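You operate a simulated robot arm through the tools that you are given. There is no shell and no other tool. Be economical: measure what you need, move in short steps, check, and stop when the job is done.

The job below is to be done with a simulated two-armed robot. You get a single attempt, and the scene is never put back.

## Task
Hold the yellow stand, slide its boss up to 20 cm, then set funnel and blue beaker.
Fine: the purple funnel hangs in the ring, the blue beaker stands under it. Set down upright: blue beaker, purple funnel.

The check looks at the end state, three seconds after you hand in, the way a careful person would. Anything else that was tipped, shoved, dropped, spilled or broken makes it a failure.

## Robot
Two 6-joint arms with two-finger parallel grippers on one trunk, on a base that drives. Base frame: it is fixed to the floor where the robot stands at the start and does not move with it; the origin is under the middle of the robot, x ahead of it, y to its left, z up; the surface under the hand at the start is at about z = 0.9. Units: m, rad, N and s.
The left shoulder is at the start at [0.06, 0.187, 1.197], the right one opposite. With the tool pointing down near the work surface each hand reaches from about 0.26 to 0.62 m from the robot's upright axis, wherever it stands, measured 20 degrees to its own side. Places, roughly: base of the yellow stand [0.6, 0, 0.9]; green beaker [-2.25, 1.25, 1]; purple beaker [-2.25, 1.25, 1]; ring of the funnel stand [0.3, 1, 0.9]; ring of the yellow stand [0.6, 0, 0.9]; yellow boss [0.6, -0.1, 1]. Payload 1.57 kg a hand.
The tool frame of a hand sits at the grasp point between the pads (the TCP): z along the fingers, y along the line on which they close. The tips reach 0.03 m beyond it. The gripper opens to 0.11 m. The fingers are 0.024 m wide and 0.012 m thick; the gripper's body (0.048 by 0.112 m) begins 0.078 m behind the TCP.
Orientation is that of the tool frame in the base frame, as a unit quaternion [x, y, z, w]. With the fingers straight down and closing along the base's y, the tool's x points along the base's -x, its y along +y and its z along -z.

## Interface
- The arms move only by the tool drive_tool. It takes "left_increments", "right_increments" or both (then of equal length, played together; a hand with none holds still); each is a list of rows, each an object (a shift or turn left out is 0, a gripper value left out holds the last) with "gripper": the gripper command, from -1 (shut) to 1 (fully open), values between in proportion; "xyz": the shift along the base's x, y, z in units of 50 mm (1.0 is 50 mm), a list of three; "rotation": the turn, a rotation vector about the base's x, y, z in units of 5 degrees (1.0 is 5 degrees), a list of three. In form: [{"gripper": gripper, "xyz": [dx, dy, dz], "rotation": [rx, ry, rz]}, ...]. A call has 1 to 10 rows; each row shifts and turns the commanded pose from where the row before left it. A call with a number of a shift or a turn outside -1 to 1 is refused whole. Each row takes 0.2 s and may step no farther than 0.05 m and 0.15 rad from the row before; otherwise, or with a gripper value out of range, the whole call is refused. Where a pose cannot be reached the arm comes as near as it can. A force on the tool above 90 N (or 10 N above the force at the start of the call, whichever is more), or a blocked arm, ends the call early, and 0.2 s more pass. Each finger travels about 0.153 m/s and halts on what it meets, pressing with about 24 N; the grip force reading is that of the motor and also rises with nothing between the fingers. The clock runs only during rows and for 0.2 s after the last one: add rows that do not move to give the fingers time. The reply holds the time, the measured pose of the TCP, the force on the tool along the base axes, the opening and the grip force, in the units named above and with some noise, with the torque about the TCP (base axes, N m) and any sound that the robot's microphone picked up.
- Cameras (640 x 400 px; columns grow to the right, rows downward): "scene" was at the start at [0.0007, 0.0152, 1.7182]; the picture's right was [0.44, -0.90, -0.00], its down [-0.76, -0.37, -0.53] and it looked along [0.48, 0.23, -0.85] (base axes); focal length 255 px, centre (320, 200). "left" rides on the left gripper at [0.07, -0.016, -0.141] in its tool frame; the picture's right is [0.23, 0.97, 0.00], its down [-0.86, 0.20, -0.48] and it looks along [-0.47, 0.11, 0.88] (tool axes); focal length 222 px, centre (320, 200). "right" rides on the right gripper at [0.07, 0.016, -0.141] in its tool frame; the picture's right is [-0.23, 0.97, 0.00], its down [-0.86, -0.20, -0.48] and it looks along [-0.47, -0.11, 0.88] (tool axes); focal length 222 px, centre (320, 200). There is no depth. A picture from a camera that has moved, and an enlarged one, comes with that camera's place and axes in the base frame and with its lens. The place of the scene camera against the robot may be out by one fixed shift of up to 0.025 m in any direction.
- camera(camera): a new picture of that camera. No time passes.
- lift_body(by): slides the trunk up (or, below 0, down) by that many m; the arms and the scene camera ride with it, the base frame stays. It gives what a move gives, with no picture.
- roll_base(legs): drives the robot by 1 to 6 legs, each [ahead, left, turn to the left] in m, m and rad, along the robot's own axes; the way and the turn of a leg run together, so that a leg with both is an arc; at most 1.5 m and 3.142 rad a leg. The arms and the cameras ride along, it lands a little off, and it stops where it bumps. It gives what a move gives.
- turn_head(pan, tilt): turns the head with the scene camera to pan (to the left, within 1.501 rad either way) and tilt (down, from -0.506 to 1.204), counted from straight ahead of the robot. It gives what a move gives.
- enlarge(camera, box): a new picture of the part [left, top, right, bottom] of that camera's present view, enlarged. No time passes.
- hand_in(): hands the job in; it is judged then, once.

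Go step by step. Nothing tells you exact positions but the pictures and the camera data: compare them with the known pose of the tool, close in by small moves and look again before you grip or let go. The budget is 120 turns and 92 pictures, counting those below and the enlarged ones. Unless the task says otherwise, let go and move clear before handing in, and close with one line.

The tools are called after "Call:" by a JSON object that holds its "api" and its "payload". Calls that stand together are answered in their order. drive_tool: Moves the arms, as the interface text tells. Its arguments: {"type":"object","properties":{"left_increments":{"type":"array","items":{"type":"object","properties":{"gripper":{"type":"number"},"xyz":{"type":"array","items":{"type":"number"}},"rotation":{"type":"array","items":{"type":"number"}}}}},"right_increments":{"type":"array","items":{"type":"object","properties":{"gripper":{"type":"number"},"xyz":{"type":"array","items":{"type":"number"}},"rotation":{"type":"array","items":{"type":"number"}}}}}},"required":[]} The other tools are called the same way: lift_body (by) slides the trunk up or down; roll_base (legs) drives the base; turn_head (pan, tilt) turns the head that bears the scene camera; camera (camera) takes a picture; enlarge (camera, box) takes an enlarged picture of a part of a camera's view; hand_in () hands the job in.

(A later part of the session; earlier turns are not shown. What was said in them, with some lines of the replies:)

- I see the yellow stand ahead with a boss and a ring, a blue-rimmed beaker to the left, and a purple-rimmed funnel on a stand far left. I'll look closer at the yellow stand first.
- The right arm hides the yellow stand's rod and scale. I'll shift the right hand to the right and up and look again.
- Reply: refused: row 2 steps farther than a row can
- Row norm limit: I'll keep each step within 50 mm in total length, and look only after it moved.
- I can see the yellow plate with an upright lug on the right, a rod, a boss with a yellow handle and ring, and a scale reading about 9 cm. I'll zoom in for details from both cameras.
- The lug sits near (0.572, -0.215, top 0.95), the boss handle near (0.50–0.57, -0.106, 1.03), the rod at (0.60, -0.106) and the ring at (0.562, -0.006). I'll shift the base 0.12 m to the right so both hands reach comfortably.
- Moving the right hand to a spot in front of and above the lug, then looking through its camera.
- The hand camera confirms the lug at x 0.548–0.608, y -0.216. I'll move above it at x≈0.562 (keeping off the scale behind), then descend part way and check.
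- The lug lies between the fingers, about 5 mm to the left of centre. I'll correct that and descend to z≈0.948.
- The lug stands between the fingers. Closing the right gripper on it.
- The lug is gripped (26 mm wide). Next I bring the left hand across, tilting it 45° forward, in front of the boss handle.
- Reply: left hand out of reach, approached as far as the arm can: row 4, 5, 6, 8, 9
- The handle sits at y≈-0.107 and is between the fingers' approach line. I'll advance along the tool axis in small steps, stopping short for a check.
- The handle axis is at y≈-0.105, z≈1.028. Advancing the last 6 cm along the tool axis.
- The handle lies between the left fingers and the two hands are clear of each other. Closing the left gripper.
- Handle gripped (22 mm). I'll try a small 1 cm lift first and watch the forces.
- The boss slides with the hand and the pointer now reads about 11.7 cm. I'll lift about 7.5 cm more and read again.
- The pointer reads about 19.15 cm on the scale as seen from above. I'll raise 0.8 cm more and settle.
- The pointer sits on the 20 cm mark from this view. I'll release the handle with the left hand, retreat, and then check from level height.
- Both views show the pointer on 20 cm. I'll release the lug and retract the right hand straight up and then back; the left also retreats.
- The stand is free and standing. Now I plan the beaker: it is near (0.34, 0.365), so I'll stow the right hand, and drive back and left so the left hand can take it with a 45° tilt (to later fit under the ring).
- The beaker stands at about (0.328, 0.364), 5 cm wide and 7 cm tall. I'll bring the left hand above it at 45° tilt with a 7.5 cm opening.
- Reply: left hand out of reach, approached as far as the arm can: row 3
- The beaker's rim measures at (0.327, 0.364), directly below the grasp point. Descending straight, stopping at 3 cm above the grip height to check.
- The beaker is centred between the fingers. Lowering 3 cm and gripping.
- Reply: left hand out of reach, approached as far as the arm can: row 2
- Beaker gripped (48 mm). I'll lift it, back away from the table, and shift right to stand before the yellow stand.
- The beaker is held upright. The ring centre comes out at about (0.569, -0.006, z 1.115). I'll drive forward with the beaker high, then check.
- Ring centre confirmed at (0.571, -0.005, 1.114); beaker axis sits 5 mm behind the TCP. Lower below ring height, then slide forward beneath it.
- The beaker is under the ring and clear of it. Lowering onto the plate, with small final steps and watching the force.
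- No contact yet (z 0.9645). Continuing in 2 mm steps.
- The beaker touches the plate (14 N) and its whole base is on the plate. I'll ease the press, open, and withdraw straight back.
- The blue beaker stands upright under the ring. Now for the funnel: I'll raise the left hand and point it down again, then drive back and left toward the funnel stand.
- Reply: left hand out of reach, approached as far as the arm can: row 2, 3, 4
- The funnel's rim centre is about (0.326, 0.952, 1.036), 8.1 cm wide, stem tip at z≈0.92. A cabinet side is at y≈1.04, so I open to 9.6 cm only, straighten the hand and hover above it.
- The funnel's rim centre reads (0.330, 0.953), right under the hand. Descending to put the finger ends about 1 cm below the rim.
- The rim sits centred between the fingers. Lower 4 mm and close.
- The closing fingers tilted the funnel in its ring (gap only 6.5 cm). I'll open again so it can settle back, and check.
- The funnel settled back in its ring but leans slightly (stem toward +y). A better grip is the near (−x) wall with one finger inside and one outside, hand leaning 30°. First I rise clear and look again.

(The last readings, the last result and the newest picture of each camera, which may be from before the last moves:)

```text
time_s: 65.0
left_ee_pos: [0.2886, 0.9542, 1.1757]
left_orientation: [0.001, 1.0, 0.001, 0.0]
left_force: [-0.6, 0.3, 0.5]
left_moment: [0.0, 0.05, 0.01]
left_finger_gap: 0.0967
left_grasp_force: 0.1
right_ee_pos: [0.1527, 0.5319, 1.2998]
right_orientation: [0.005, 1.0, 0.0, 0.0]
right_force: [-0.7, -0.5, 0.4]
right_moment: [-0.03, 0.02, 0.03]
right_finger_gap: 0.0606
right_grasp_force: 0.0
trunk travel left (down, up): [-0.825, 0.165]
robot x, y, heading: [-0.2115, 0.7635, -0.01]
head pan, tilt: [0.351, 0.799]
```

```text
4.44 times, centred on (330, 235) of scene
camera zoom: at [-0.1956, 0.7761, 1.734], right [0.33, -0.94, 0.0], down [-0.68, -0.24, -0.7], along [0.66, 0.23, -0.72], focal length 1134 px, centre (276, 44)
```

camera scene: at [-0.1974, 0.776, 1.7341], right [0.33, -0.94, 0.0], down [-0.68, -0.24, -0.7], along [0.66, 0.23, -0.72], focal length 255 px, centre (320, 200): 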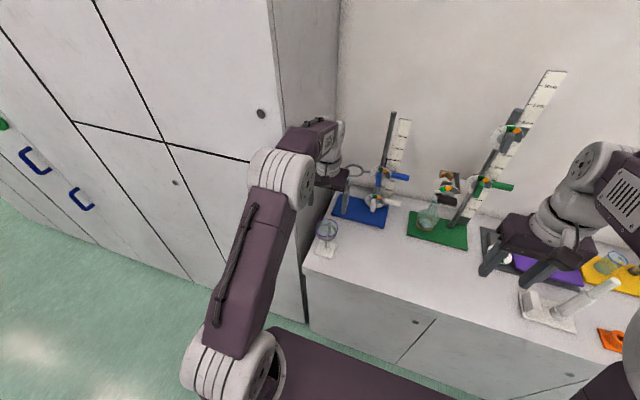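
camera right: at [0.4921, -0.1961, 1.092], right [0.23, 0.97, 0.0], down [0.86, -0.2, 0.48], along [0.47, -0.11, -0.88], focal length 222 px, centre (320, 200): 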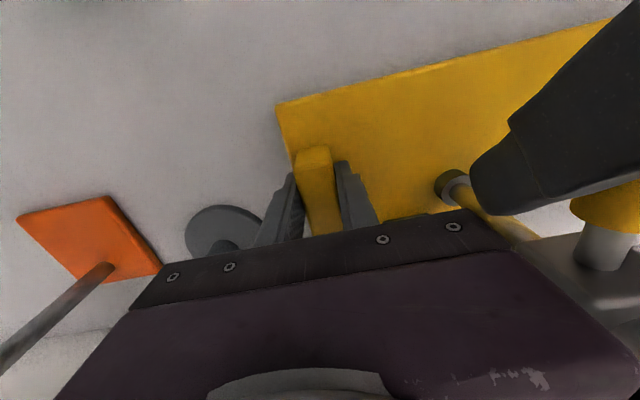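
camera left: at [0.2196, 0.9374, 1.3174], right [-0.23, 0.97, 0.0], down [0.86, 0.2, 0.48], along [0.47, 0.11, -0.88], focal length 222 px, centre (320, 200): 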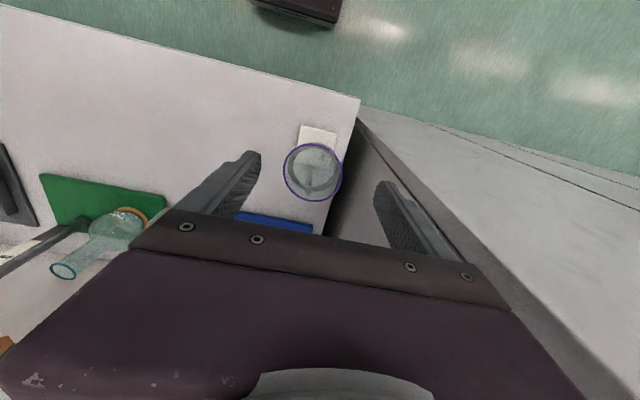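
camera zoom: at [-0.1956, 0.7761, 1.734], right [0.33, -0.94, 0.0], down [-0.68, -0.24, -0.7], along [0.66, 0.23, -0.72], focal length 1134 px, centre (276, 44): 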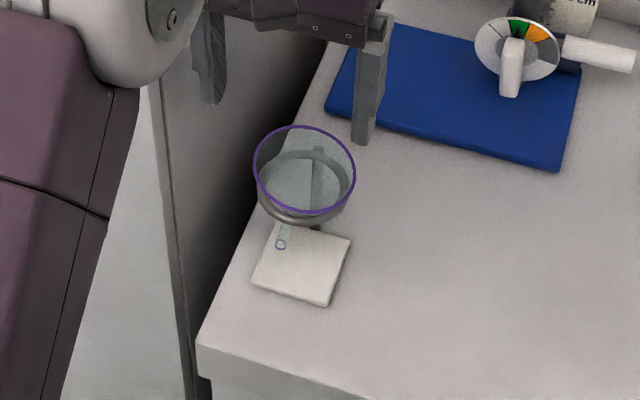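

The funnel hangs securely with about a 10° lean about x. Now I turn the hand 90° about the vertical so the fingers close along x, and reduce the opening.

Call:
{"api": "drive_tool", "payload": {"left_increments": [{"xyz": [-0.3, -0.2, 0.5], "rotation": [0, 0, 1], "gripper": -0.3}, {"xyz": [-0.3, -0.2, 0.5], "rotation": [0, 0, 1]}, {"rotation": [0, 0, 1]}, {"rotation": [0, 0, 1]}, {"rotation": [0, 0, 1]}, {"rotation": [0, 0, 1]}, {"rotation": [0, 0, 1]}, {"rotation": [0, 0, 1]}, {"rotation": [0, 0, 1]}]}}

Call:
{"api": "drive_tool", "payload": {"left_increments": [{"rotation": [0, 0, 1]}, {"rotation": [0, 0, 1]}, {"rotation": [0, 0, 1]}, {"rotation": [0, 0, 1]}, {"rotation": [0, 0, 1]}, {"rotation": [0, 0, 1]}, {"rotation": [0, 0, 1]}, {"rotation": [0, 0, 1]}, {"rotation": [0, 0, 1]}]}}

Call:
{"api": "drive_tool", "payload": {"left_increments": [{"rotation": [0, -1, 0]}, {"rotation": [0, -1, 0]}, {"rotation": [0, -1, 0]}, {"rotation": [0, -1, 0]}, {"rotation": [0, -1, 0]}, {"rotation": [0, -1, 0]}, {}]}}

Call:
{"api": "camera", "payload": {"camera": "left"}}

```text
time_s: 67.0
left_ee_pos: [0.2601, 0.9343, 1.2259]
left_orientation: [-0.384, 0.924, 0.0, 0.0]
left_force: [0.5, -0.4, -0.3]
left_moment: [0.01, 0.0, -0.02]
left_finger_gap: 0.0386
left_grasp_force: 0.0
right_ee_pos: [0.1534, 0.5323, 1.3007]
right_orientation: [0.006, 1.0, 0.0, 0.0]
right_force: [-0.9, 0.0, 0.3]
right_moment: [0.01, -0.02, 0.0]
right_finger_gap: 0.0604
right_grasp_force: 0.0
trunk travel left (down, up): [-0.825, 0.165]
robot x, y, heading: [-0.2125, 0.7635, -0.007]
head pan, tilt: [0.351, 0.799]
```

```text
time_s: 69.0
left_ee_pos: [0.2598, 0.9336, 1.2251]
left_orientation: [0.708, -0.707, 0.0, -0.001]
left_force: [-0.3, -0.6, 0.1]
left_moment: [0.02, 0.02, -0.01]
left_finger_gap: 0.0385
left_grasp_force: 0.0
right_ee_pos: [0.153, 0.5323, 1.2991]
right_orientation: [0.005, 1.0, 0.0, 0.0]
right_force: [-0.1, 0.3, 0.1]
right_moment: [-0.02, 0.0, 0.01]
right_finger_gap: 0.0605
right_grasp_force: 0.0
trunk travel left (down, up): [-0.825, 0.165]
robot x, y, heading: [-0.2131, 0.7608, -0.01]
head pan, tilt: [0.351, 0.799]
```

```text
time_s: 70.5
left_ee_pos: [0.2608, 0.9339, 1.2263]
left_orientation: [-0.682, 0.684, -0.184, 0.183]
left_force: [0.8, 0.7, -1.1]
left_moment: [0.01, 0.0, -0.01]
left_finger_gap: 0.0385
left_grasp_force: 0.0
right_ee_pos: [0.1522, 0.5334, 1.3002]
right_orientation: [0.006, 1.0, 0.0, 0.0]
right_force: [1.0, -0.8, -1.1]
right_moment: [0.02, 0.05, -0.01]
right_finger_gap: 0.0605
right_grasp_force: 0.1
trunk travel left (down, up): [-0.825, 0.165]
robot x, y, heading: [-0.2157, 0.7653, -0.008]
head pan, tilt: [0.351, 0.799]
```

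```text
23 pictures are left
camera left: at [0.2025, 0.8635, 1.3571], right [-0.84, -0.23, -0.49], down [-0.41, 0.86, 0.31], along [0.35, 0.47, -0.81], focal length 222 px, centre (320, 200)
```

left: 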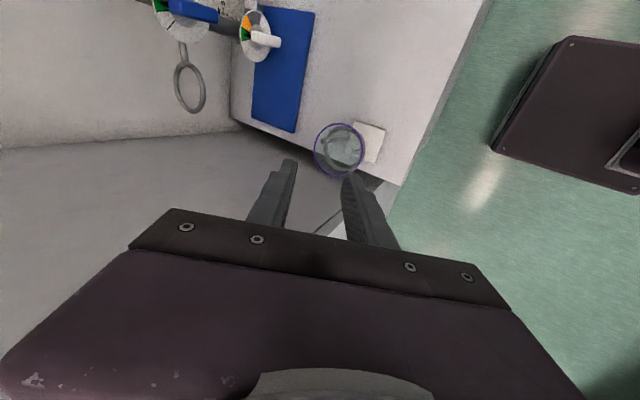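

The hand is turned and leaning correctly. The near rim point is at (0.289, 0.953, 1.036); moving to 7 cm off along the tool axis for a check.

Call:
{"api": "drive_tool", "payload": {"left_increments": [{"xyz": [-0.2, 0.19, -0.6]}, {"xyz": [-0.1, 0.19, -0.7]}, {"xyz": [0, 0, -0.6]}, {}]}}

Call:
{"api": "camera", "payload": {"camera": "left"}}

```text
time_s: 71.5
left_ee_pos: [0.244, 0.9535, 1.1313]
left_orientation: [-0.683, 0.683, -0.183, 0.183]
left_force: [-0.8, 0.5, 0.3]
left_moment: [-0.01, 0.0, 0.04]
left_finger_gap: 0.0384
left_grasp_force: 0.0
right_ee_pos: [0.1525, 0.532, 1.2992]
right_orientation: [0.006, 1.0, 0.0, 0.001]
right_force: [0.1, 0.6, 0.0]
right_moment: [0.01, 0.0, -0.03]
right_finger_gap: 0.0605
right_grasp_force: 0.1
trunk travel left (down, up): [-0.825, 0.165]
robot x, y, heading: [-0.2133, 0.7636, -0.012]
head pan, tilt: [0.351, 0.799]
```

```text
22 pictures are left
camera left: at [0.187, 0.8827, 1.2617], right [-0.84, -0.23, -0.49], down [-0.41, 0.86, 0.31], along [0.35, 0.47, -0.81], focal length 222 px, centre (320, 200)
```

left: 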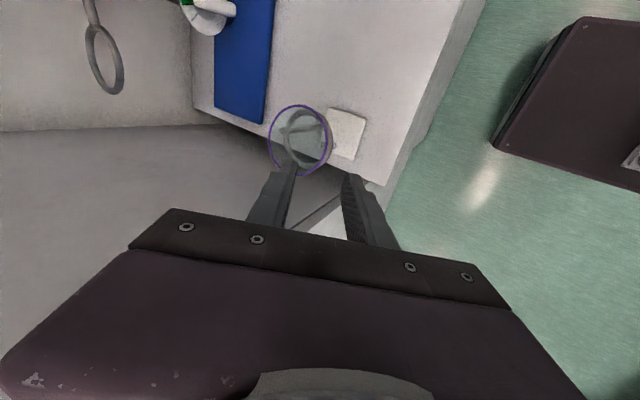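

Call:
{"api": "drive_tool", "payload": {"left_increments": [{"xyz": [0.19, -0.03, -0.48]}, {"xyz": [0.19, 0, -0.48]}, {}]}}

Call:
{"api": "camera", "payload": {"camera": "left"}}

```text
time_s: 72.3
left_ee_pos: [0.2615, 0.9511, 1.0839]
left_orientation: [-0.683, 0.683, -0.183, 0.184]
left_force: [0.2, -0.2, -1.2]
left_moment: [0.01, 0.0, 0.01]
left_finger_gap: 0.0381
left_grasp_force: 0.1
right_ee_pos: [0.152, 0.5316, 1.2998]
right_orientation: [0.005, 1.0, 0.0, 0.0]
right_force: [0.2, -0.6, -0.1]
right_moment: [-0.02, -0.02, -0.05]
right_finger_gap: 0.0605
right_grasp_force: 0.1
trunk travel left (down, up): [-0.825, 0.165]
robot x, y, heading: [-0.2105, 0.7651, -0.009]
head pan, tilt: [0.351, 0.799]
```

```text
21 pictures are left
camera left: at [0.2052, 0.8812, 1.2141], right [-0.84, -0.23, -0.49], down [-0.41, 0.86, 0.31], along [0.35, 0.47, -0.81], focal length 222 px, centre (320, 200)
```

left: 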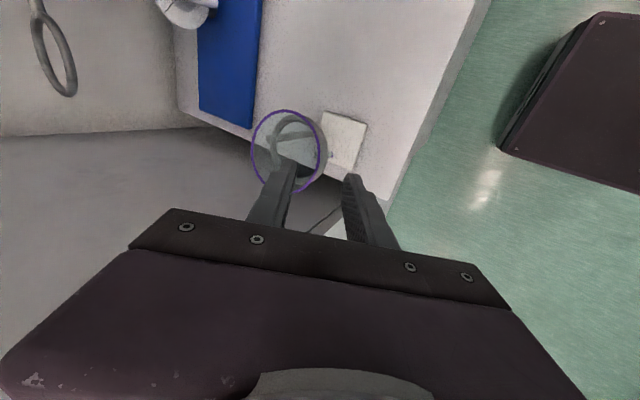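

Call:
{"api": "drive_tool", "payload": {"left_increments": [{"xyz": [0.2, 0.02, -0.32]}, {"xyz": [0.19, 0, -0.31]}, {}]}}

Call:
{"api": "enlarge", "payload": {"camera": "left", "box": [210, 80, 430, 260]}}

Call:
{"api": "enlarge", "payload": {"camera": "scene", "box": [285, 190, 375, 280]}}

```text
time_s: 73.2
left_ee_pos: [0.2816, 0.9521, 1.0504]
left_orientation: [-0.681, 0.684, -0.185, 0.183]
left_force: [-0.2, -0.2, -0.6]
left_moment: [-0.01, -0.02, -0.05]
left_finger_gap: 0.0384
left_grasp_force: 0.1
right_ee_pos: [0.1511, 0.5326, 1.2997]
right_orientation: [0.005, 1.0, 0.0, 0.0]
right_force: [0.1, -0.6, 0.7]
right_moment: [0.02, 0.03, 0.01]
right_finger_gap: 0.0604
right_grasp_force: 0.0
trunk travel left (down, up): [-0.825, 0.165]
robot x, y, heading: [-0.2073, 0.7607, -0.009]
head pan, tilt: [0.351, 0.799]
```

```text
2.22 times, centred on (320, 170) of left
camera zoom: at [0.2253, 0.8821, 1.1823], right [-0.84, -0.23, -0.49], down [-0.41, 0.86, 0.31], along [0.35, 0.47, -0.81], focal length 494 px, centre (320, 267)
```

zoom: 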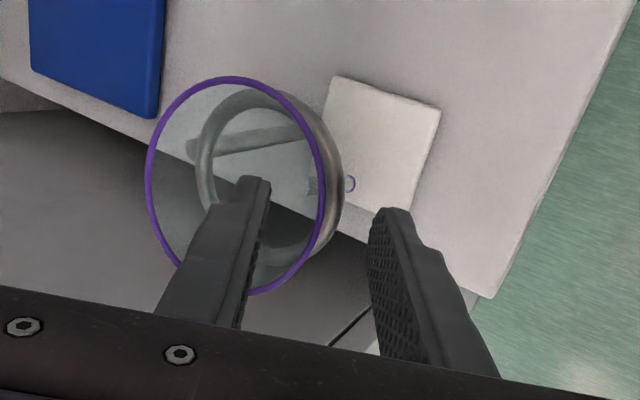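

```text
4.44 times, centred on (330, 235) of scene
camera zoom: at [-0.1976, 0.7758, 1.7341], right [0.33, -0.94, 0.0], down [-0.68, -0.24, -0.7], along [0.66, 0.23, -0.72], focal length 1134 px, centre (276, 44)
```

zoom: 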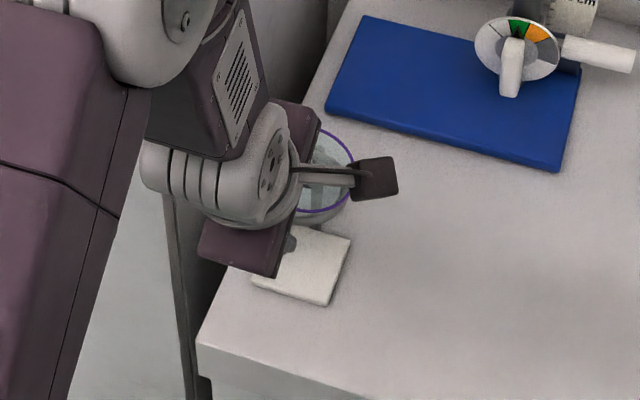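

One finger is inside the cone, the other outside, with the near wall midway between. Closing gradually.

Call:
{"api": "drive_tool", "payload": {"left_increments": [{"gripper": -0.5}, {"gripper": -0.7}, {"gripper": -0.85}, {"gripper": -1}, {}, {}]}}

Call:
{"api": "enlarge", "payload": {"camera": "left", "box": [210, 80, 430, 260]}}

```text
time_s: 74.5
left_ee_pos: [0.2843, 0.9525, 1.0522]
left_orientation: [0.683, -0.682, 0.184, -0.185]
left_force: [6.7, 1.3, 9.8]
left_moment: [0.01, -0.53, 0.07]
left_finger_gap: 0.0084
left_grasp_force: 23.5
right_ee_pos: [0.1524, 0.5333, 1.3003]
right_orientation: [0.005, 1.0, 0.0, 0.0]
right_force: [-0.9, 0.0, -0.7]
right_moment: [-0.02, 0.01, -0.01]
right_finger_gap: 0.0604
right_grasp_force: 0.1
trunk travel left (down, up): [-0.825, 0.165]
robot x, y, heading: [-0.2107, 0.7649, -0.01]
head pan, tilt: [0.351, 0.799]
```

```text
2.22 times, centred on (320, 170) of left
camera zoom: at [0.2266, 0.8822, 1.1828], right [-0.84, -0.23, -0.49], down [-0.41, 0.86, 0.31], along [0.35, 0.47, -0.81], focal length 494 px, centre (320, 267)
```

zoom: 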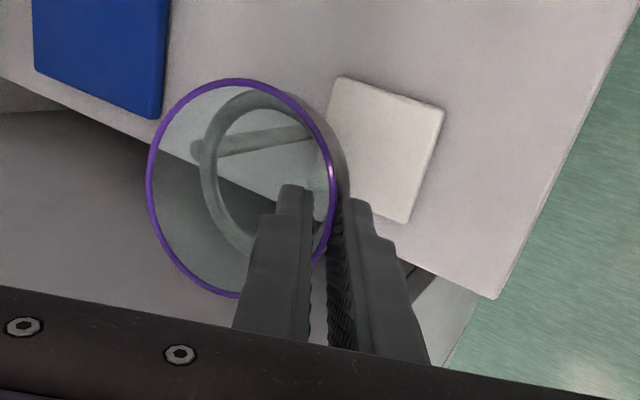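

The wall is gripped. Lifting slowly, straight up, checking after 3 cm.

Call:
{"api": "drive_tool", "payload": {"left_increments": [{"xyz": [0, 0, 0.2]}, {"xyz": [0, 0, 0.2]}, {"xyz": [0, 0, 0.3]}, {"xyz": [0, 0, 0.5]}, {"xyz": [0, 0, 0.7]}, {"xyz": [0, 0, 0.7]}, {"xyz": [0, 0, 0.7]}, {}]}}

Call:
{"api": "camera", "payload": {"camera": "left"}}

Call:
{"api": "enlarge", "payload": {"camera": "scene", "box": [270, 150, 390, 280]}}

```text
time_s: 76.3
left_ee_pos: [0.2843, 0.9518, 1.217]
left_orientation: [-0.683, 0.683, -0.183, 0.182]
left_force: [-0.6, -0.3, -0.6]
left_moment: [0.02, 0.02, 0.0]
left_finger_gap: 0.0079
left_grasp_force: 24.1
right_ee_pos: [0.1518, 0.5331, 1.2998]
right_orientation: [0.006, 1.0, 0.001, -0.001]
right_force: [0.2, 0.2, -0.1]
right_moment: [-0.03, -0.01, -0.04]
right_finger_gap: 0.0603
right_grasp_force: 0.1
trunk travel left (down, up): [-0.825, 0.165]
robot x, y, heading: [-0.2137, 0.7645, -0.015]
head pan, tilt: [0.351, 0.799]
```

```text
17 pictures are left
camera left: at [0.2265, 0.8821, 1.3478], right [-0.84, -0.23, -0.49], down [-0.41, 0.86, 0.31], along [0.35, 0.47, -0.81], focal length 222 px, centre (320, 200)
```

left: 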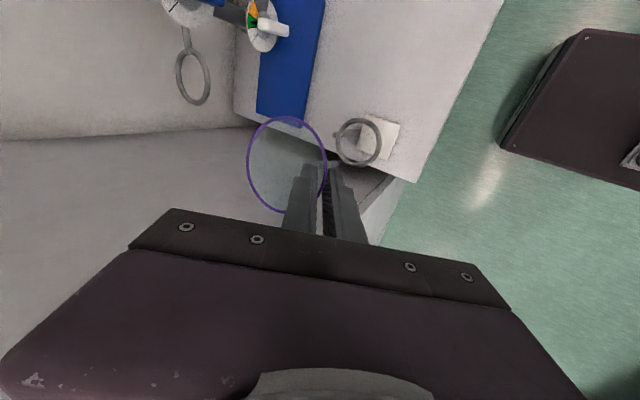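

```text
3.08 times, centred on (330, 215) of scene
camera zoom: at [-0.1965, 0.7761, 1.734], right [0.33, -0.94, 0.0], down [-0.68, -0.24, -0.7], along [0.66, 0.23, -0.72], focal length 785 px, centre (289, 154)
```

zoom: 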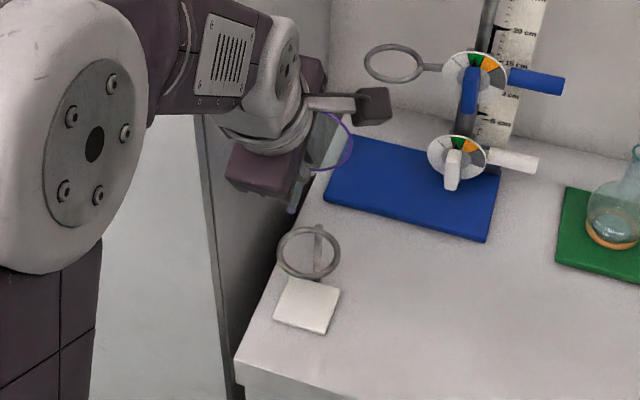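

The funnel is held nearly upright and its stand is undisturbed. I'll raise it, correct its lean, then back off and drive right toward the yellow stand.

Call:
{"api": "drive_tool", "payload": {"left_increments": [{"xyz": [0, 0, 0.6], "rotation": [-0.8, -0.2, 0]}, {"xyz": [0, 0, 0.6], "rotation": [-0.8, -0.2, 0]}, {"xyz": [0, 0, 0.5]}, {}]}}

Call:
{"api": "roll_base", "payload": {"legs": [[-0.2, 0, 0], [0, -0.94, 0]]}}

Call:
{"api": "turn_head", "payload": {"pan": 0.0, "tilt": 0.6}}

Call:
{"api": "camera", "payload": {"camera": "scene"}}

```text
time_s: 77.3
left_ee_pos: [0.2835, 0.9518, 1.3023]
left_orientation: [0.69, -0.666, 0.243, -0.147]
left_force: [-0.5, -0.7, -0.3]
left_moment: [-0.02, 0.02, 0.01]
left_finger_gap: 0.0079
left_grasp_force: 24.2
right_ee_pos: [0.1523, 0.5329, 1.2993]
right_orientation: [0.005, 1.0, 0.0, 0.0]
right_force: [-0.2, -0.5, 0.1]
right_moment: [0.01, 0.01, 0.02]
right_finger_gap: 0.0605
right_grasp_force: 0.2
trunk travel left (down, up): [-0.825, 0.165]
robot x, y, heading: [-0.2095, 0.7638, -0.007]
head pan, tilt: [0.351, 0.799]
```

```text
time_s: 83.5
left_ee_pos: [0.0715, 0.0137, 1.3017]
left_orientation: [0.688, -0.668, 0.243, -0.147]
left_force: [0.0, 0.3, 0.1]
left_moment: [-0.01, 0.02, 0.02]
left_finger_gap: 0.0077
left_grasp_force: 24.5
right_ee_pos: [-0.0623, -0.4064, 1.3001]
right_orientation: [0.008, 1.0, 0.0, -0.001]
right_force: [0.2, 0.0, -0.5]
right_moment: [0.03, 0.02, -0.02]
right_finger_gap: 0.0604
right_grasp_force: 0.1
trunk travel left (down, up): [-0.825, 0.165]
robot x, y, heading: [-0.4269, -0.1757, -0.015]
head pan, tilt: [0.351, 0.799]
```

```text
time_s: 84.3
left_ee_pos: [0.0705, 0.011, 1.3022]
left_orientation: [0.688, -0.668, 0.243, -0.146]
left_force: [-0.2, 0.2, 0.1]
left_moment: [-0.01, 0.04, 0.01]
left_finger_gap: 0.0077
left_grasp_force: 24.0
right_ee_pos: [-0.0623, -0.4073, 1.2983]
right_orientation: [0.008, 1.0, 0.001, 0.001]
right_force: [0.3, -0.6, 0.8]
right_moment: [0.03, 0.01, 0.0]
right_finger_gap: 0.0603
right_grasp_force: 0.0
trunk travel left (down, up): [-0.825, 0.165]
robot x, y, heading: [-0.4226, -0.1742, -0.019]
head pan, tilt: [0.0, 0.6]
```

```text
15 pictures are left
camera scene: at [-0.3976, -0.1897, 1.7509], right [-0.02, -1.0, 0.0], down [-0.57, 0.01, -0.82], along [0.82, -0.01, -0.57], focal length 255 px, centre (320, 200)
```

scene: 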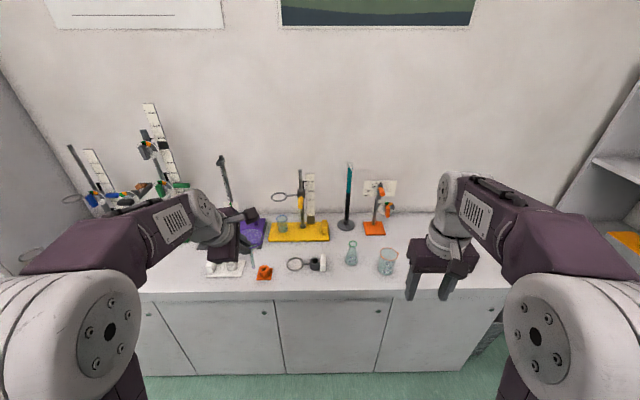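

The funnel is in hand and the scene is undisturbed. I'll correct the heading and drive forward so the funnel comes just short of the ring, high above it.

Call:
{"api": "roll_base", "payload": {"legs": [[0, 0, 0.017], [0.41, -0.015, 0]]}}

Call:
{"api": "camera", "payload": {"camera": "left"}}

Call:
{"api": "enlarge", "payload": {"camera": "scene", "box": [190, 180, 350, 320]}}

```text
time_s: 87.2
left_ee_pos: [0.477, 0.0042, 1.3023]
left_orientation: [0.693, -0.662, 0.242, -0.148]
left_force: [-0.1, 0.1, -1.1]
left_moment: [-0.01, 0.03, 0.02]
left_finger_gap: 0.0076
left_grasp_force: 24.0
right_ee_pos: [0.3495, -0.4168, 1.3011]
right_orientation: [0.001, 1.0, 0.0, 0.001]
right_force: [-0.1, -0.1, -0.1]
right_moment: [0.0, 0.03, 0.02]
right_finger_gap: 0.0604
right_grasp_force: 0.1
trunk travel left (down, up): [-0.825, 0.165]
robot x, y, heading: [-0.0116, -0.1888, -0.003]
head pan, tilt: [0.0, 0.6]
```

```text
14 pictures are left
camera left: at [0.4151, -0.0483, 1.4393], right [-0.82, -0.3, -0.48], down [-0.43, 0.89, 0.18], along [0.37, 0.35, -0.86], focal length 222 px, centre (320, 200)
```

left: 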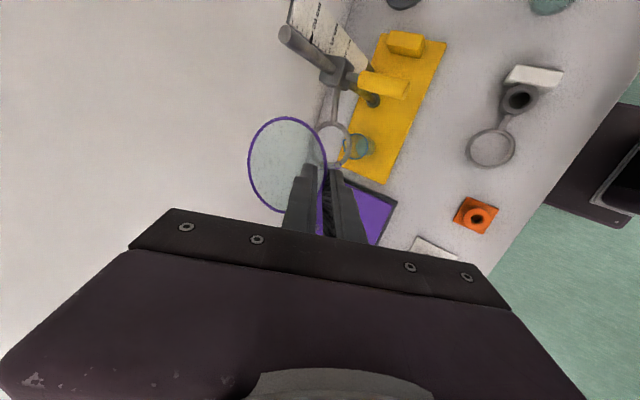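

```text
2.86 times, centred on (270, 250) of scene
camera zoom: at [0.0103, -0.2043, 1.751], right [0.0, -1.0, 0.0], down [-0.56, 0.0, -0.83], along [0.83, 0.0, -0.56], focal length 729 px, centre (463, 57)
```

zoom: 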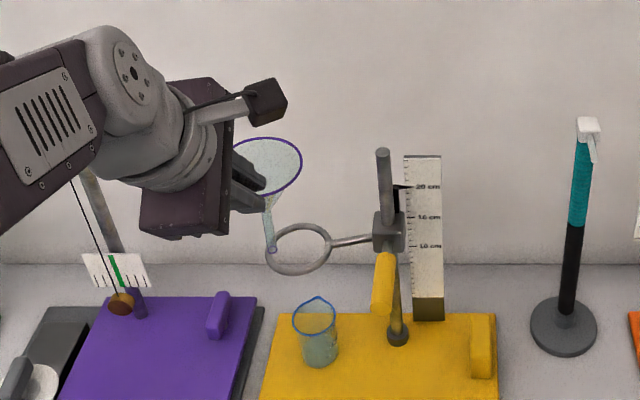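

The funnel hangs almost upright with the stem about 6° toward +y. I'll rotate that out, move 5 cm forward over the ring, and check again before lowering.

Call:
{"api": "drive_tool", "payload": {"left_increments": [{"xyz": [0.34, 0, 0], "rotation": [-0.65, 0, 0]}, {"xyz": [0.34, 0, 0], "rotation": [-0.65, 0, 0]}, {"xyz": [0.34, 0, 0]}, {}, {}]}}

Call:
{"api": "enlarge", "payload": {"camera": "scene", "box": [190, 180, 350, 320]}}

Call:
{"api": "camera", "payload": {"camera": "left"}}

```text
time_s: 88.4
left_ee_pos: [0.529, 0.0039, 1.3013]
left_orientation: [0.7, -0.648, 0.279, -0.108]
left_force: [0.5, 0.5, -0.9]
left_moment: [-0.01, 0.03, 0.04]
left_finger_gap: 0.0078
left_grasp_force: 24.0
right_ee_pos: [0.3509, -0.4171, 1.3003]
right_orientation: [0.001, 1.0, 0.0, 0.001]
right_force: [-0.7, 0.5, 0.3]
right_moment: [-0.01, 0.01, -0.04]
right_finger_gap: 0.0607
right_grasp_force: 0.0
trunk travel left (down, up): [-0.825, 0.165]
robot x, y, heading: [-0.0131, -0.1891, -0.006]
head pan, tilt: [0.0, 0.6]
```

```text
2.86 times, centred on (270, 250) of scene
camera zoom: at [0.0119, -0.2041, 1.7509], right [0.0, -1.0, 0.0], down [-0.56, 0.0, -0.83], along [0.83, 0.0, -0.56], focal length 729 px, centre (463, 57)
```

zoom: 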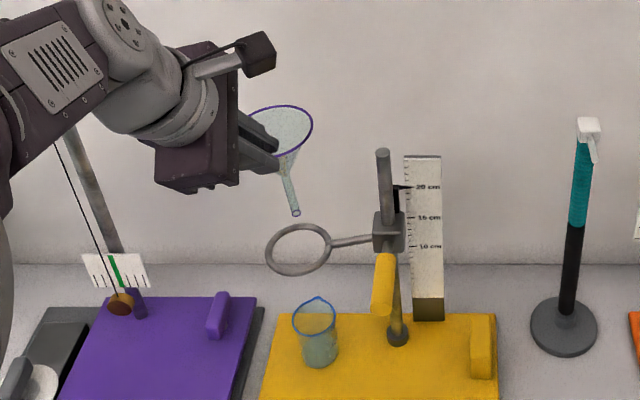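

```text
11 pictures are left
camera left: at [0.4676, -0.0323, 1.4437], right [-0.82, -0.35, -0.44], down [-0.43, 0.9, 0.08], along [0.37, 0.25, -0.89], focal length 222 px, centre (320, 200)
```

left: 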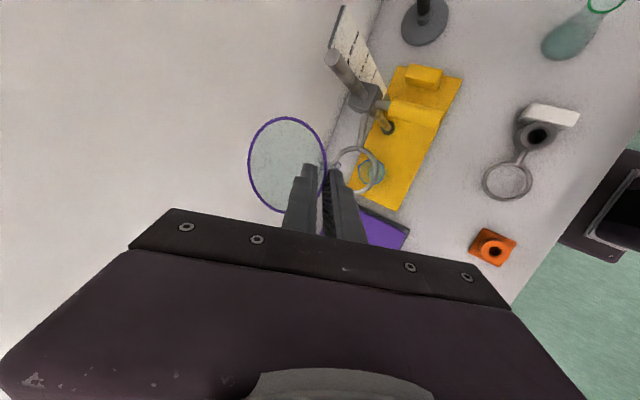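

The funnel is upright and over the ring within a few millimetres. Lowering 9 cm so the stem passes through the ring, then checking.

Call:
{"api": "drive_tool", "payload": {"left_increments": [{"xyz": [-0.05, 0, -0.4]}, {"xyz": [0, 0, -0.4]}, {"xyz": [0, 0, -0.4]}, {"xyz": [0, 0, -0.4]}, {"xyz": [0, 0, -0.3]}, {}]}}

Call:
{"api": "enlarge", "payload": {"camera": "scene", "box": [190, 180, 350, 320]}}

Call:
{"api": "enlarge", "payload": {"camera": "left", "box": [220, 90, 420, 240]}}

```text
time_s: 89.8
left_ee_pos: [0.5278, 0.0027, 1.2078]
left_orientation: [0.701, -0.648, 0.278, -0.108]
left_force: [-0.2, 0.1, -1.3]
left_moment: [0.02, 0.02, -0.01]
left_finger_gap: 0.008
left_grasp_force: 23.8
right_ee_pos: [0.3518, -0.4168, 1.3002]
right_orientation: [0.0, 1.0, 0.0, 0.0]
right_force: [1.1, 1.2, -1.0]
right_moment: [-0.01, -0.03, -0.02]
right_finger_gap: 0.0603
right_grasp_force: 0.1
trunk travel left (down, up): [-0.825, 0.165]
robot x, y, heading: [-0.018, -0.1851, -0.004]
head pan, tilt: [0.0, 0.6]
```

```text
2.86 times, centred on (270, 250) of scene
camera zoom: at [0.0126, -0.2044, 1.7509], right [0.0, -1.0, 0.0], down [-0.56, 0.0, -0.83], along [0.83, 0.0, -0.56], focal length 729 px, centre (463, 57)
```

zoom: 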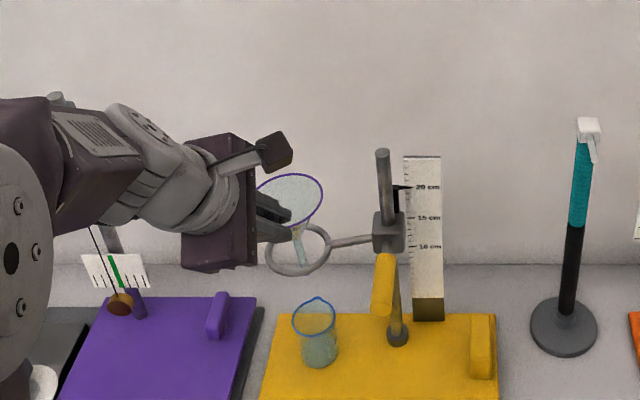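

```text
2.67 times, centred on (320, 165) of left
camera zoom: at [0.4662, -0.0327, 1.3482], right [-0.82, -0.35, -0.44], down [-0.43, 0.9, 0.08], along [0.37, 0.25, -0.89], focal length 592 px, centre (320, 293)
```

zoom: 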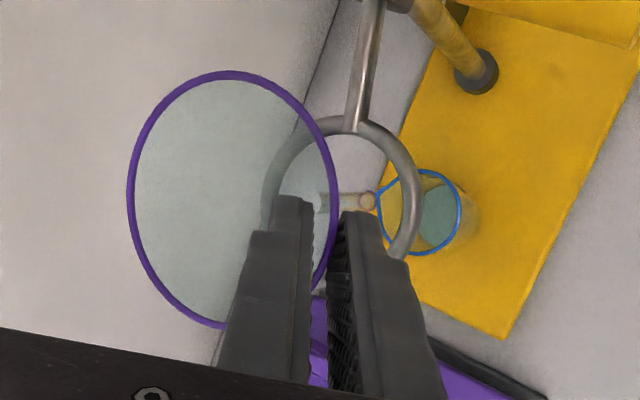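

The stem tip is through the ring, within about 5 mm of centre. Continuing down in smaller steps and watching the force.

Call:
{"api": "drive_tool", "payload": {"left_increments": [{"xyz": [0, -0.06, -0.3]}, {"xyz": [0, 0, -0.3]}, {"xyz": [0, 0, -0.2]}, {}]}}

Call:
{"api": "drive_tool", "payload": {"left_increments": [{"xyz": [0, 0, -0.08]}, {}]}}

Call:
{"api": "drive_tool", "payload": {"left_increments": [{"xyz": [0, 0, -0.05]}, {}]}}

```text
time_s: 90.8
left_ee_pos: [0.5279, 0.002, 1.1663]
left_orientation: [0.7, -0.648, 0.279, -0.109]
left_force: [0.0, -0.7, -0.7]
left_moment: [0.01, -0.01, 0.0]
left_finger_gap: 0.0078
left_grasp_force: 24.0
right_ee_pos: [0.352, -0.4175, 1.3003]
right_orientation: [0.0, 1.0, 0.0, 0.0]
right_force: [-0.1, 0.3, -0.1]
right_moment: [0.01, -0.02, -0.02]
right_finger_gap: 0.0604
right_grasp_force: 0.1
trunk travel left (down, up): [-0.825, 0.165]
robot x, y, heading: [-0.0163, -0.1881, -0.004]
head pan, tilt: [0.0, 0.6]
```

```text
time_s: 91.4
left_ee_pos: [0.5251, 0.0009, 1.1632]
left_orientation: [0.7, -0.648, 0.28, -0.109]
left_force: [-2.3, -2.1, 3.0]
left_moment: [-0.08, -0.11, -0.12]
left_finger_gap: 0.0079
left_grasp_force: 23.8
right_ee_pos: [0.3493, -0.4176, 1.2999]
right_orientation: [0.001, 1.0, 0.0, 0.001]
right_force: [-0.1, -0.3, 0.0]
right_moment: [-0.02, 0.0, 0.02]
right_finger_gap: 0.0606
right_grasp_force: 0.0
trunk travel left (down, up): [-0.825, 0.165]
robot x, y, heading: [-0.0138, -0.1885, 0.0]
head pan, tilt: [0.0, 0.6]
```

```text
time_s: 92.0
left_ee_pos: [0.5253, -0.0005, 1.1601]
left_orientation: [0.7, -0.648, 0.279, -0.109]
left_force: [-2.9, -3.7, 6.1]
left_moment: [-0.04, -0.25, -0.2]
left_finger_gap: 0.0078
left_grasp_force: 23.7
right_ee_pos: [0.3499, -0.4187, 1.3]
right_orientation: [0.0, 1.0, 0.0, 0.0]
right_force: [-0.1, 0.0, 0.5]
right_moment: [-0.02, 0.04, -0.01]
right_finger_gap: 0.0604
right_grasp_force: 0.1
trunk travel left (down, up): [-0.825, 0.165]
robot x, y, heading: [-0.0131, -0.1866, -0.002]
head pan, tilt: [0.0, 0.6]
```

Contact began at z≈1.163; sideways forces say the funnel is slightly too far to +x and +y. Nudging it −3 mm in both, easing up 2 mm, and looking.

Call:
{"api": "drive_tool", "payload": {"left_increments": [{"xyz": [-0.05, -0.07, 0.03]}, {}, {}]}}

Call:
{"api": "drive_tool", "payload": {"left_increments": [{"xyz": [0, 0, -0.07]}, {}, {}]}}

Call:
{"api": "enlarge", "payload": {"camera": "scene", "box": [220, 200, 350, 320]}}

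```text
time_s: 92.8
left_ee_pos: [0.5237, -0.0025, 1.1624]
left_orientation: [0.7, -0.648, 0.279, -0.109]
left_force: [0.4, 0.4, -0.8]
left_moment: [0.0, 0.07, 0.01]
left_finger_gap: 0.0081
left_grasp_force: 24.0
right_ee_pos: [0.3516, -0.4171, 1.3007]
right_orientation: [0.001, 1.0, 0.0, 0.0]
right_force: [-0.1, -0.7, -0.4]
right_moment: [0.02, 0.01, 0.01]
right_finger_gap: 0.0606
right_grasp_force: 0.1
trunk travel left (down, up): [-0.825, 0.165]
robot x, y, heading: [-0.0157, -0.1919, -0.004]
head pan, tilt: [0.0, 0.6]
```

```text
time_s: 93.6
left_ee_pos: [0.5241, -0.0033, 1.1575]
left_orientation: [0.7, -0.648, 0.28, -0.109]
left_force: [-1.5, 0.4, 1.6]
left_moment: [0.01, -0.04, 0.02]
left_finger_gap: 0.0078
left_grasp_force: 23.6
right_ee_pos: [0.3503, -0.4173, 1.3006]
right_orientation: [0.001, 1.0, 0.001, 0.0]
right_force: [-0.7, -0.7, 0.3]
right_moment: [0.0, -0.03, -0.02]
right_finger_gap: 0.0604
right_grasp_force: 0.0
trunk travel left (down, up): [-0.825, 0.165]
robot x, y, heading: [-0.0145, -0.1868, -0.005]
head pan, tilt: [0.0, 0.6]
```

```text
3.33 times, centred on (285, 260) of scene
camera zoom: at [0.0113, -0.2043, 1.7509], right [0.0, -1.0, 0.0], down [-0.56, 0.0, -0.83], along [0.83, 0.0, -0.56], focal length 850 px, centre (437, 0)
```

zoom: 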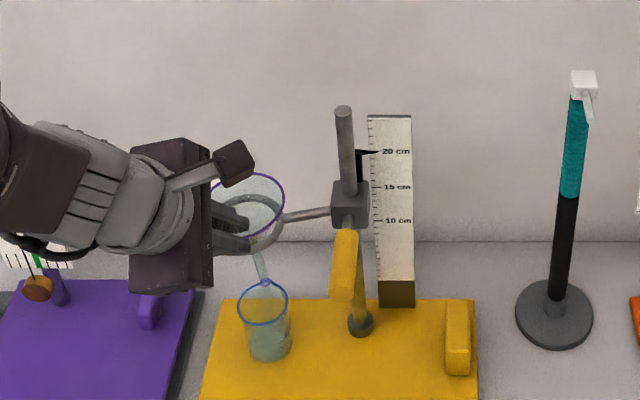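

Nearly centred; the pointer is still at 20 cm. One more 2–3 mm down to seat it firmly before letting go.

Call:
{"api": "drive_tool", "payload": {"left_increments": [{"xyz": [-0.03, 0, -0.05]}, {}, {}]}}

```text
time_s: 94.4
left_ee_pos: [0.5227, -0.0031, 1.1573]
left_orientation: [0.7, -0.647, 0.281, -0.109]
left_force: [2.2, 2.1, 8.6]
left_moment: [0.04, -0.4, 0.1]
left_finger_gap: 0.008
left_grasp_force: 23.9
right_ee_pos: [0.3515, -0.4167, 1.3003]
right_orientation: [0.001, 1.0, 0.0, 0.0]
right_force: [0.0, 0.8, -0.7]
right_moment: [0.04, 0.03, 0.01]
right_finger_gap: 0.0605
right_grasp_force: 0.2
trunk travel left (down, up): [-0.825, 0.165]
robot x, y, heading: [-0.0148, -0.1894, -0.001]
head pan, tilt: [0.0, 0.6]
```

Seated (8.6 N up). Easing 1.5 mm and opening slowly.

Call:
{"api": "drive_tool", "payload": {"left_increments": [{"xyz": [0, 0, 0.03]}, {}, {"gripper": -0.8}, {"gripper": -0.72}, {"gripper": -0.62}, {"gripper": -0.5}, {"gripper": -0.4}, {}]}}

Call:
{"api": "enlarge", "payload": {"camera": "left", "box": [220, 90, 420, 240]}}

Call:
{"api": "enlarge", "payload": {"camera": "scene", "box": [220, 200, 350, 320]}}

```text
time_s: 96.2
left_ee_pos: [0.5232, -0.0025, 1.1568]
left_orientation: [0.701, -0.648, 0.279, -0.108]
left_force: [0.0, 0.4, 0.3]
left_moment: [0.03, 0.03, 0.0]
left_finger_gap: 0.0332
left_grasp_force: 0.0
right_ee_pos: [0.3504, -0.4171, 1.2984]
right_orientation: [0.001, 1.0, -0.001, 0.0]
right_force: [0.5, -0.5, -0.6]
right_moment: [-0.01, -0.02, -0.01]
right_finger_gap: 0.0604
right_grasp_force: 0.0
trunk travel left (down, up): [-0.825, 0.165]
robot x, y, heading: [-0.0171, -0.1884, 0.001]
head pan, tilt: [0.0, 0.6]
```

```text
2.67 times, centred on (320, 165) of left
camera zoom: at [0.4614, -0.0389, 1.2993], right [-0.82, -0.35, -0.44], down [-0.43, 0.9, 0.08], along [0.37, 0.25, -0.89], focal length 592 px, centre (320, 293)
```

zoom: 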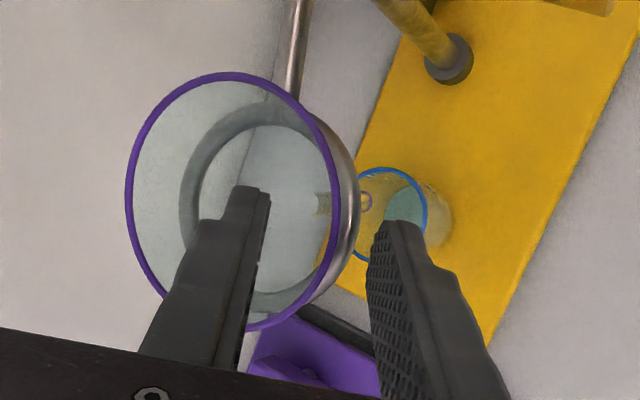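

```text
3.33 times, centred on (285, 260) of scene
camera zoom: at [0.0126, -0.2044, 1.7509], right [0.0, -1.0, 0.0], down [-0.56, 0.0, -0.83], along [0.83, 0.0, -0.56], focal length 850 px, centre (437, 0)
```

zoom: 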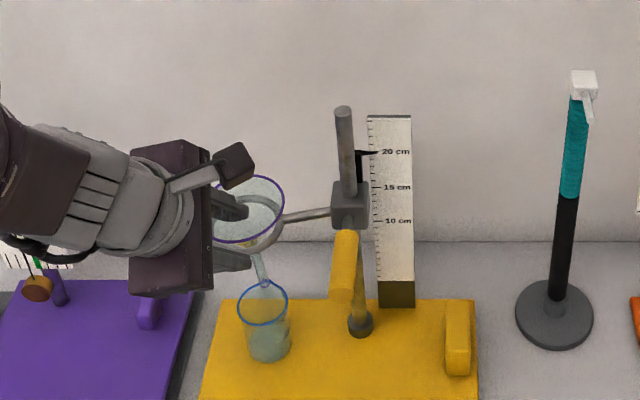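

The funnel hangs upright in the ring with its stem above the beaker. Withdrawing along the tool axis, then back and clear.

Call:
{"api": "drive_tool", "payload": {"left_increments": [{"xyz": [-0.16, 0.06, 0.25]}, {"xyz": [-0.21, 0.08, 0.33]}, {"xyz": [-0.27, 0.1, 0.41]}, {"xyz": [-0.37, 0.15, 0.58]}, {"xyz": [-0.37, 0.15, 0.58]}, {"xyz": [-0.37, 0.15, 0.58]}, {}]}}

Call:
{"api": "roll_base", "payload": {"legs": [[-0.2, 0, 0]]}}

Call:
{"api": "camera", "payload": {"camera": "scene"}}

Call:
{"api": "enlarge", "payload": {"camera": "scene", "box": [240, 170, 340, 270]}}

```text
time_s: 97.8
left_ee_pos: [0.4366, 0.0306, 1.2953]
left_orientation: [0.7, -0.648, 0.279, -0.108]
left_force: [0.5, 0.2, -0.5]
left_moment: [-0.02, 0.01, 0.02]
left_finger_gap: 0.0331
left_grasp_force: 0.1
right_ee_pos: [0.3527, -0.4175, 1.3004]
right_orientation: [0.001, 1.0, -0.001, 0.001]
right_force: [-0.1, -0.6, 0.2]
right_moment: [0.0, -0.03, 0.04]
right_finger_gap: 0.0604
right_grasp_force: 0.1
trunk travel left (down, up): [-0.825, 0.165]
robot x, y, heading: [-0.011, -0.1878, -0.002]
head pan, tilt: [0.0, 0.6]
```

```text
time_s: 99.4
left_ee_pos: [0.2367, 0.0329, 1.2921]
left_orientation: [0.702, -0.647, 0.278, -0.108]
left_force: [-0.4, -0.6, -0.5]
left_moment: [-0.02, 0.04, -0.02]
left_finger_gap: 0.0332
left_grasp_force: 0.1
right_ee_pos: [0.1541, -0.4162, 1.2986]
right_orientation: [0.0, 1.0, 0.0, -0.001]
right_force: [0.3, 0.0, -0.5]
right_moment: [0.03, 0.03, 0.02]
right_finger_gap: 0.0606
right_grasp_force: 0.0
trunk travel left (down, up): [-0.825, 0.165]
robot x, y, heading: [-0.2184, -0.1867, 0.002]
head pan, tilt: [0.0, 0.6]
```

```text
5 pictures are left
camera scene: at [-0.1838, -0.2042, 1.7508], right [0.0, -1.0, 0.0], down [-0.57, 0.0, -0.82], along [0.82, 0.0, -0.57], focal length 255 px, centre (320, 200)
```

scene: 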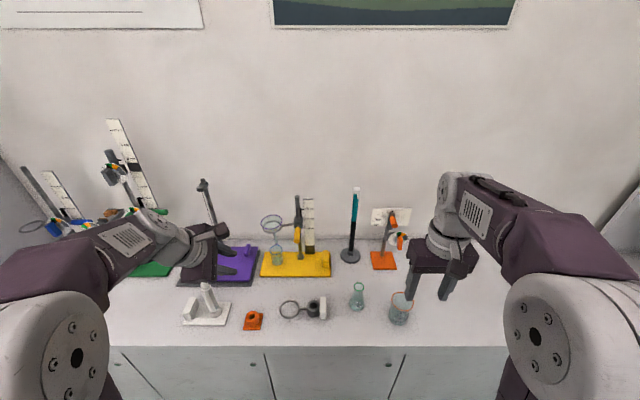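

```text
4.00 times, centred on (290, 220) of scene
camera zoom: at [-0.1838, -0.2042, 1.7508], right [0.0, -1.0, 0.0], down [-0.57, 0.0, -0.82], along [0.82, 0.0, -0.57], focal length 1021 px, centre (440, 120)
```

zoom: 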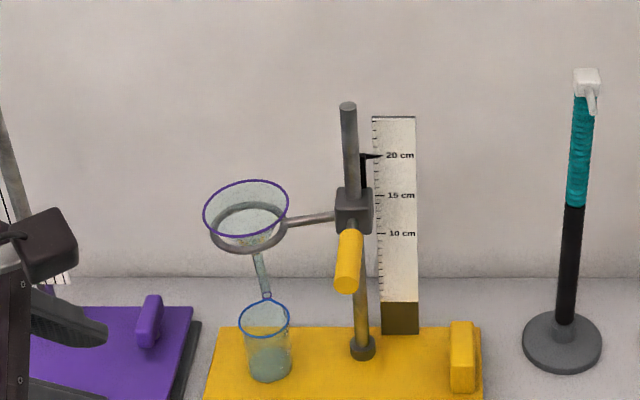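

The yellow stand's boss is at 20 cm, the purple funnel hangs in its ring with the stem about 3–4° off vertical, and the blue beaker stands upright under it. Both hands are open and clear, and everything else in view looks where it was, so I'm handing in.

Call:
{"api": "hand_in", "payload": {}}

```text
The job is handed in.
```

The job is handed in: the yellow stand's boss reads 20 cm, the purple funnel hangs in the ring (about 3–4° off vertical), and the blue beaker stands upright beneath it.
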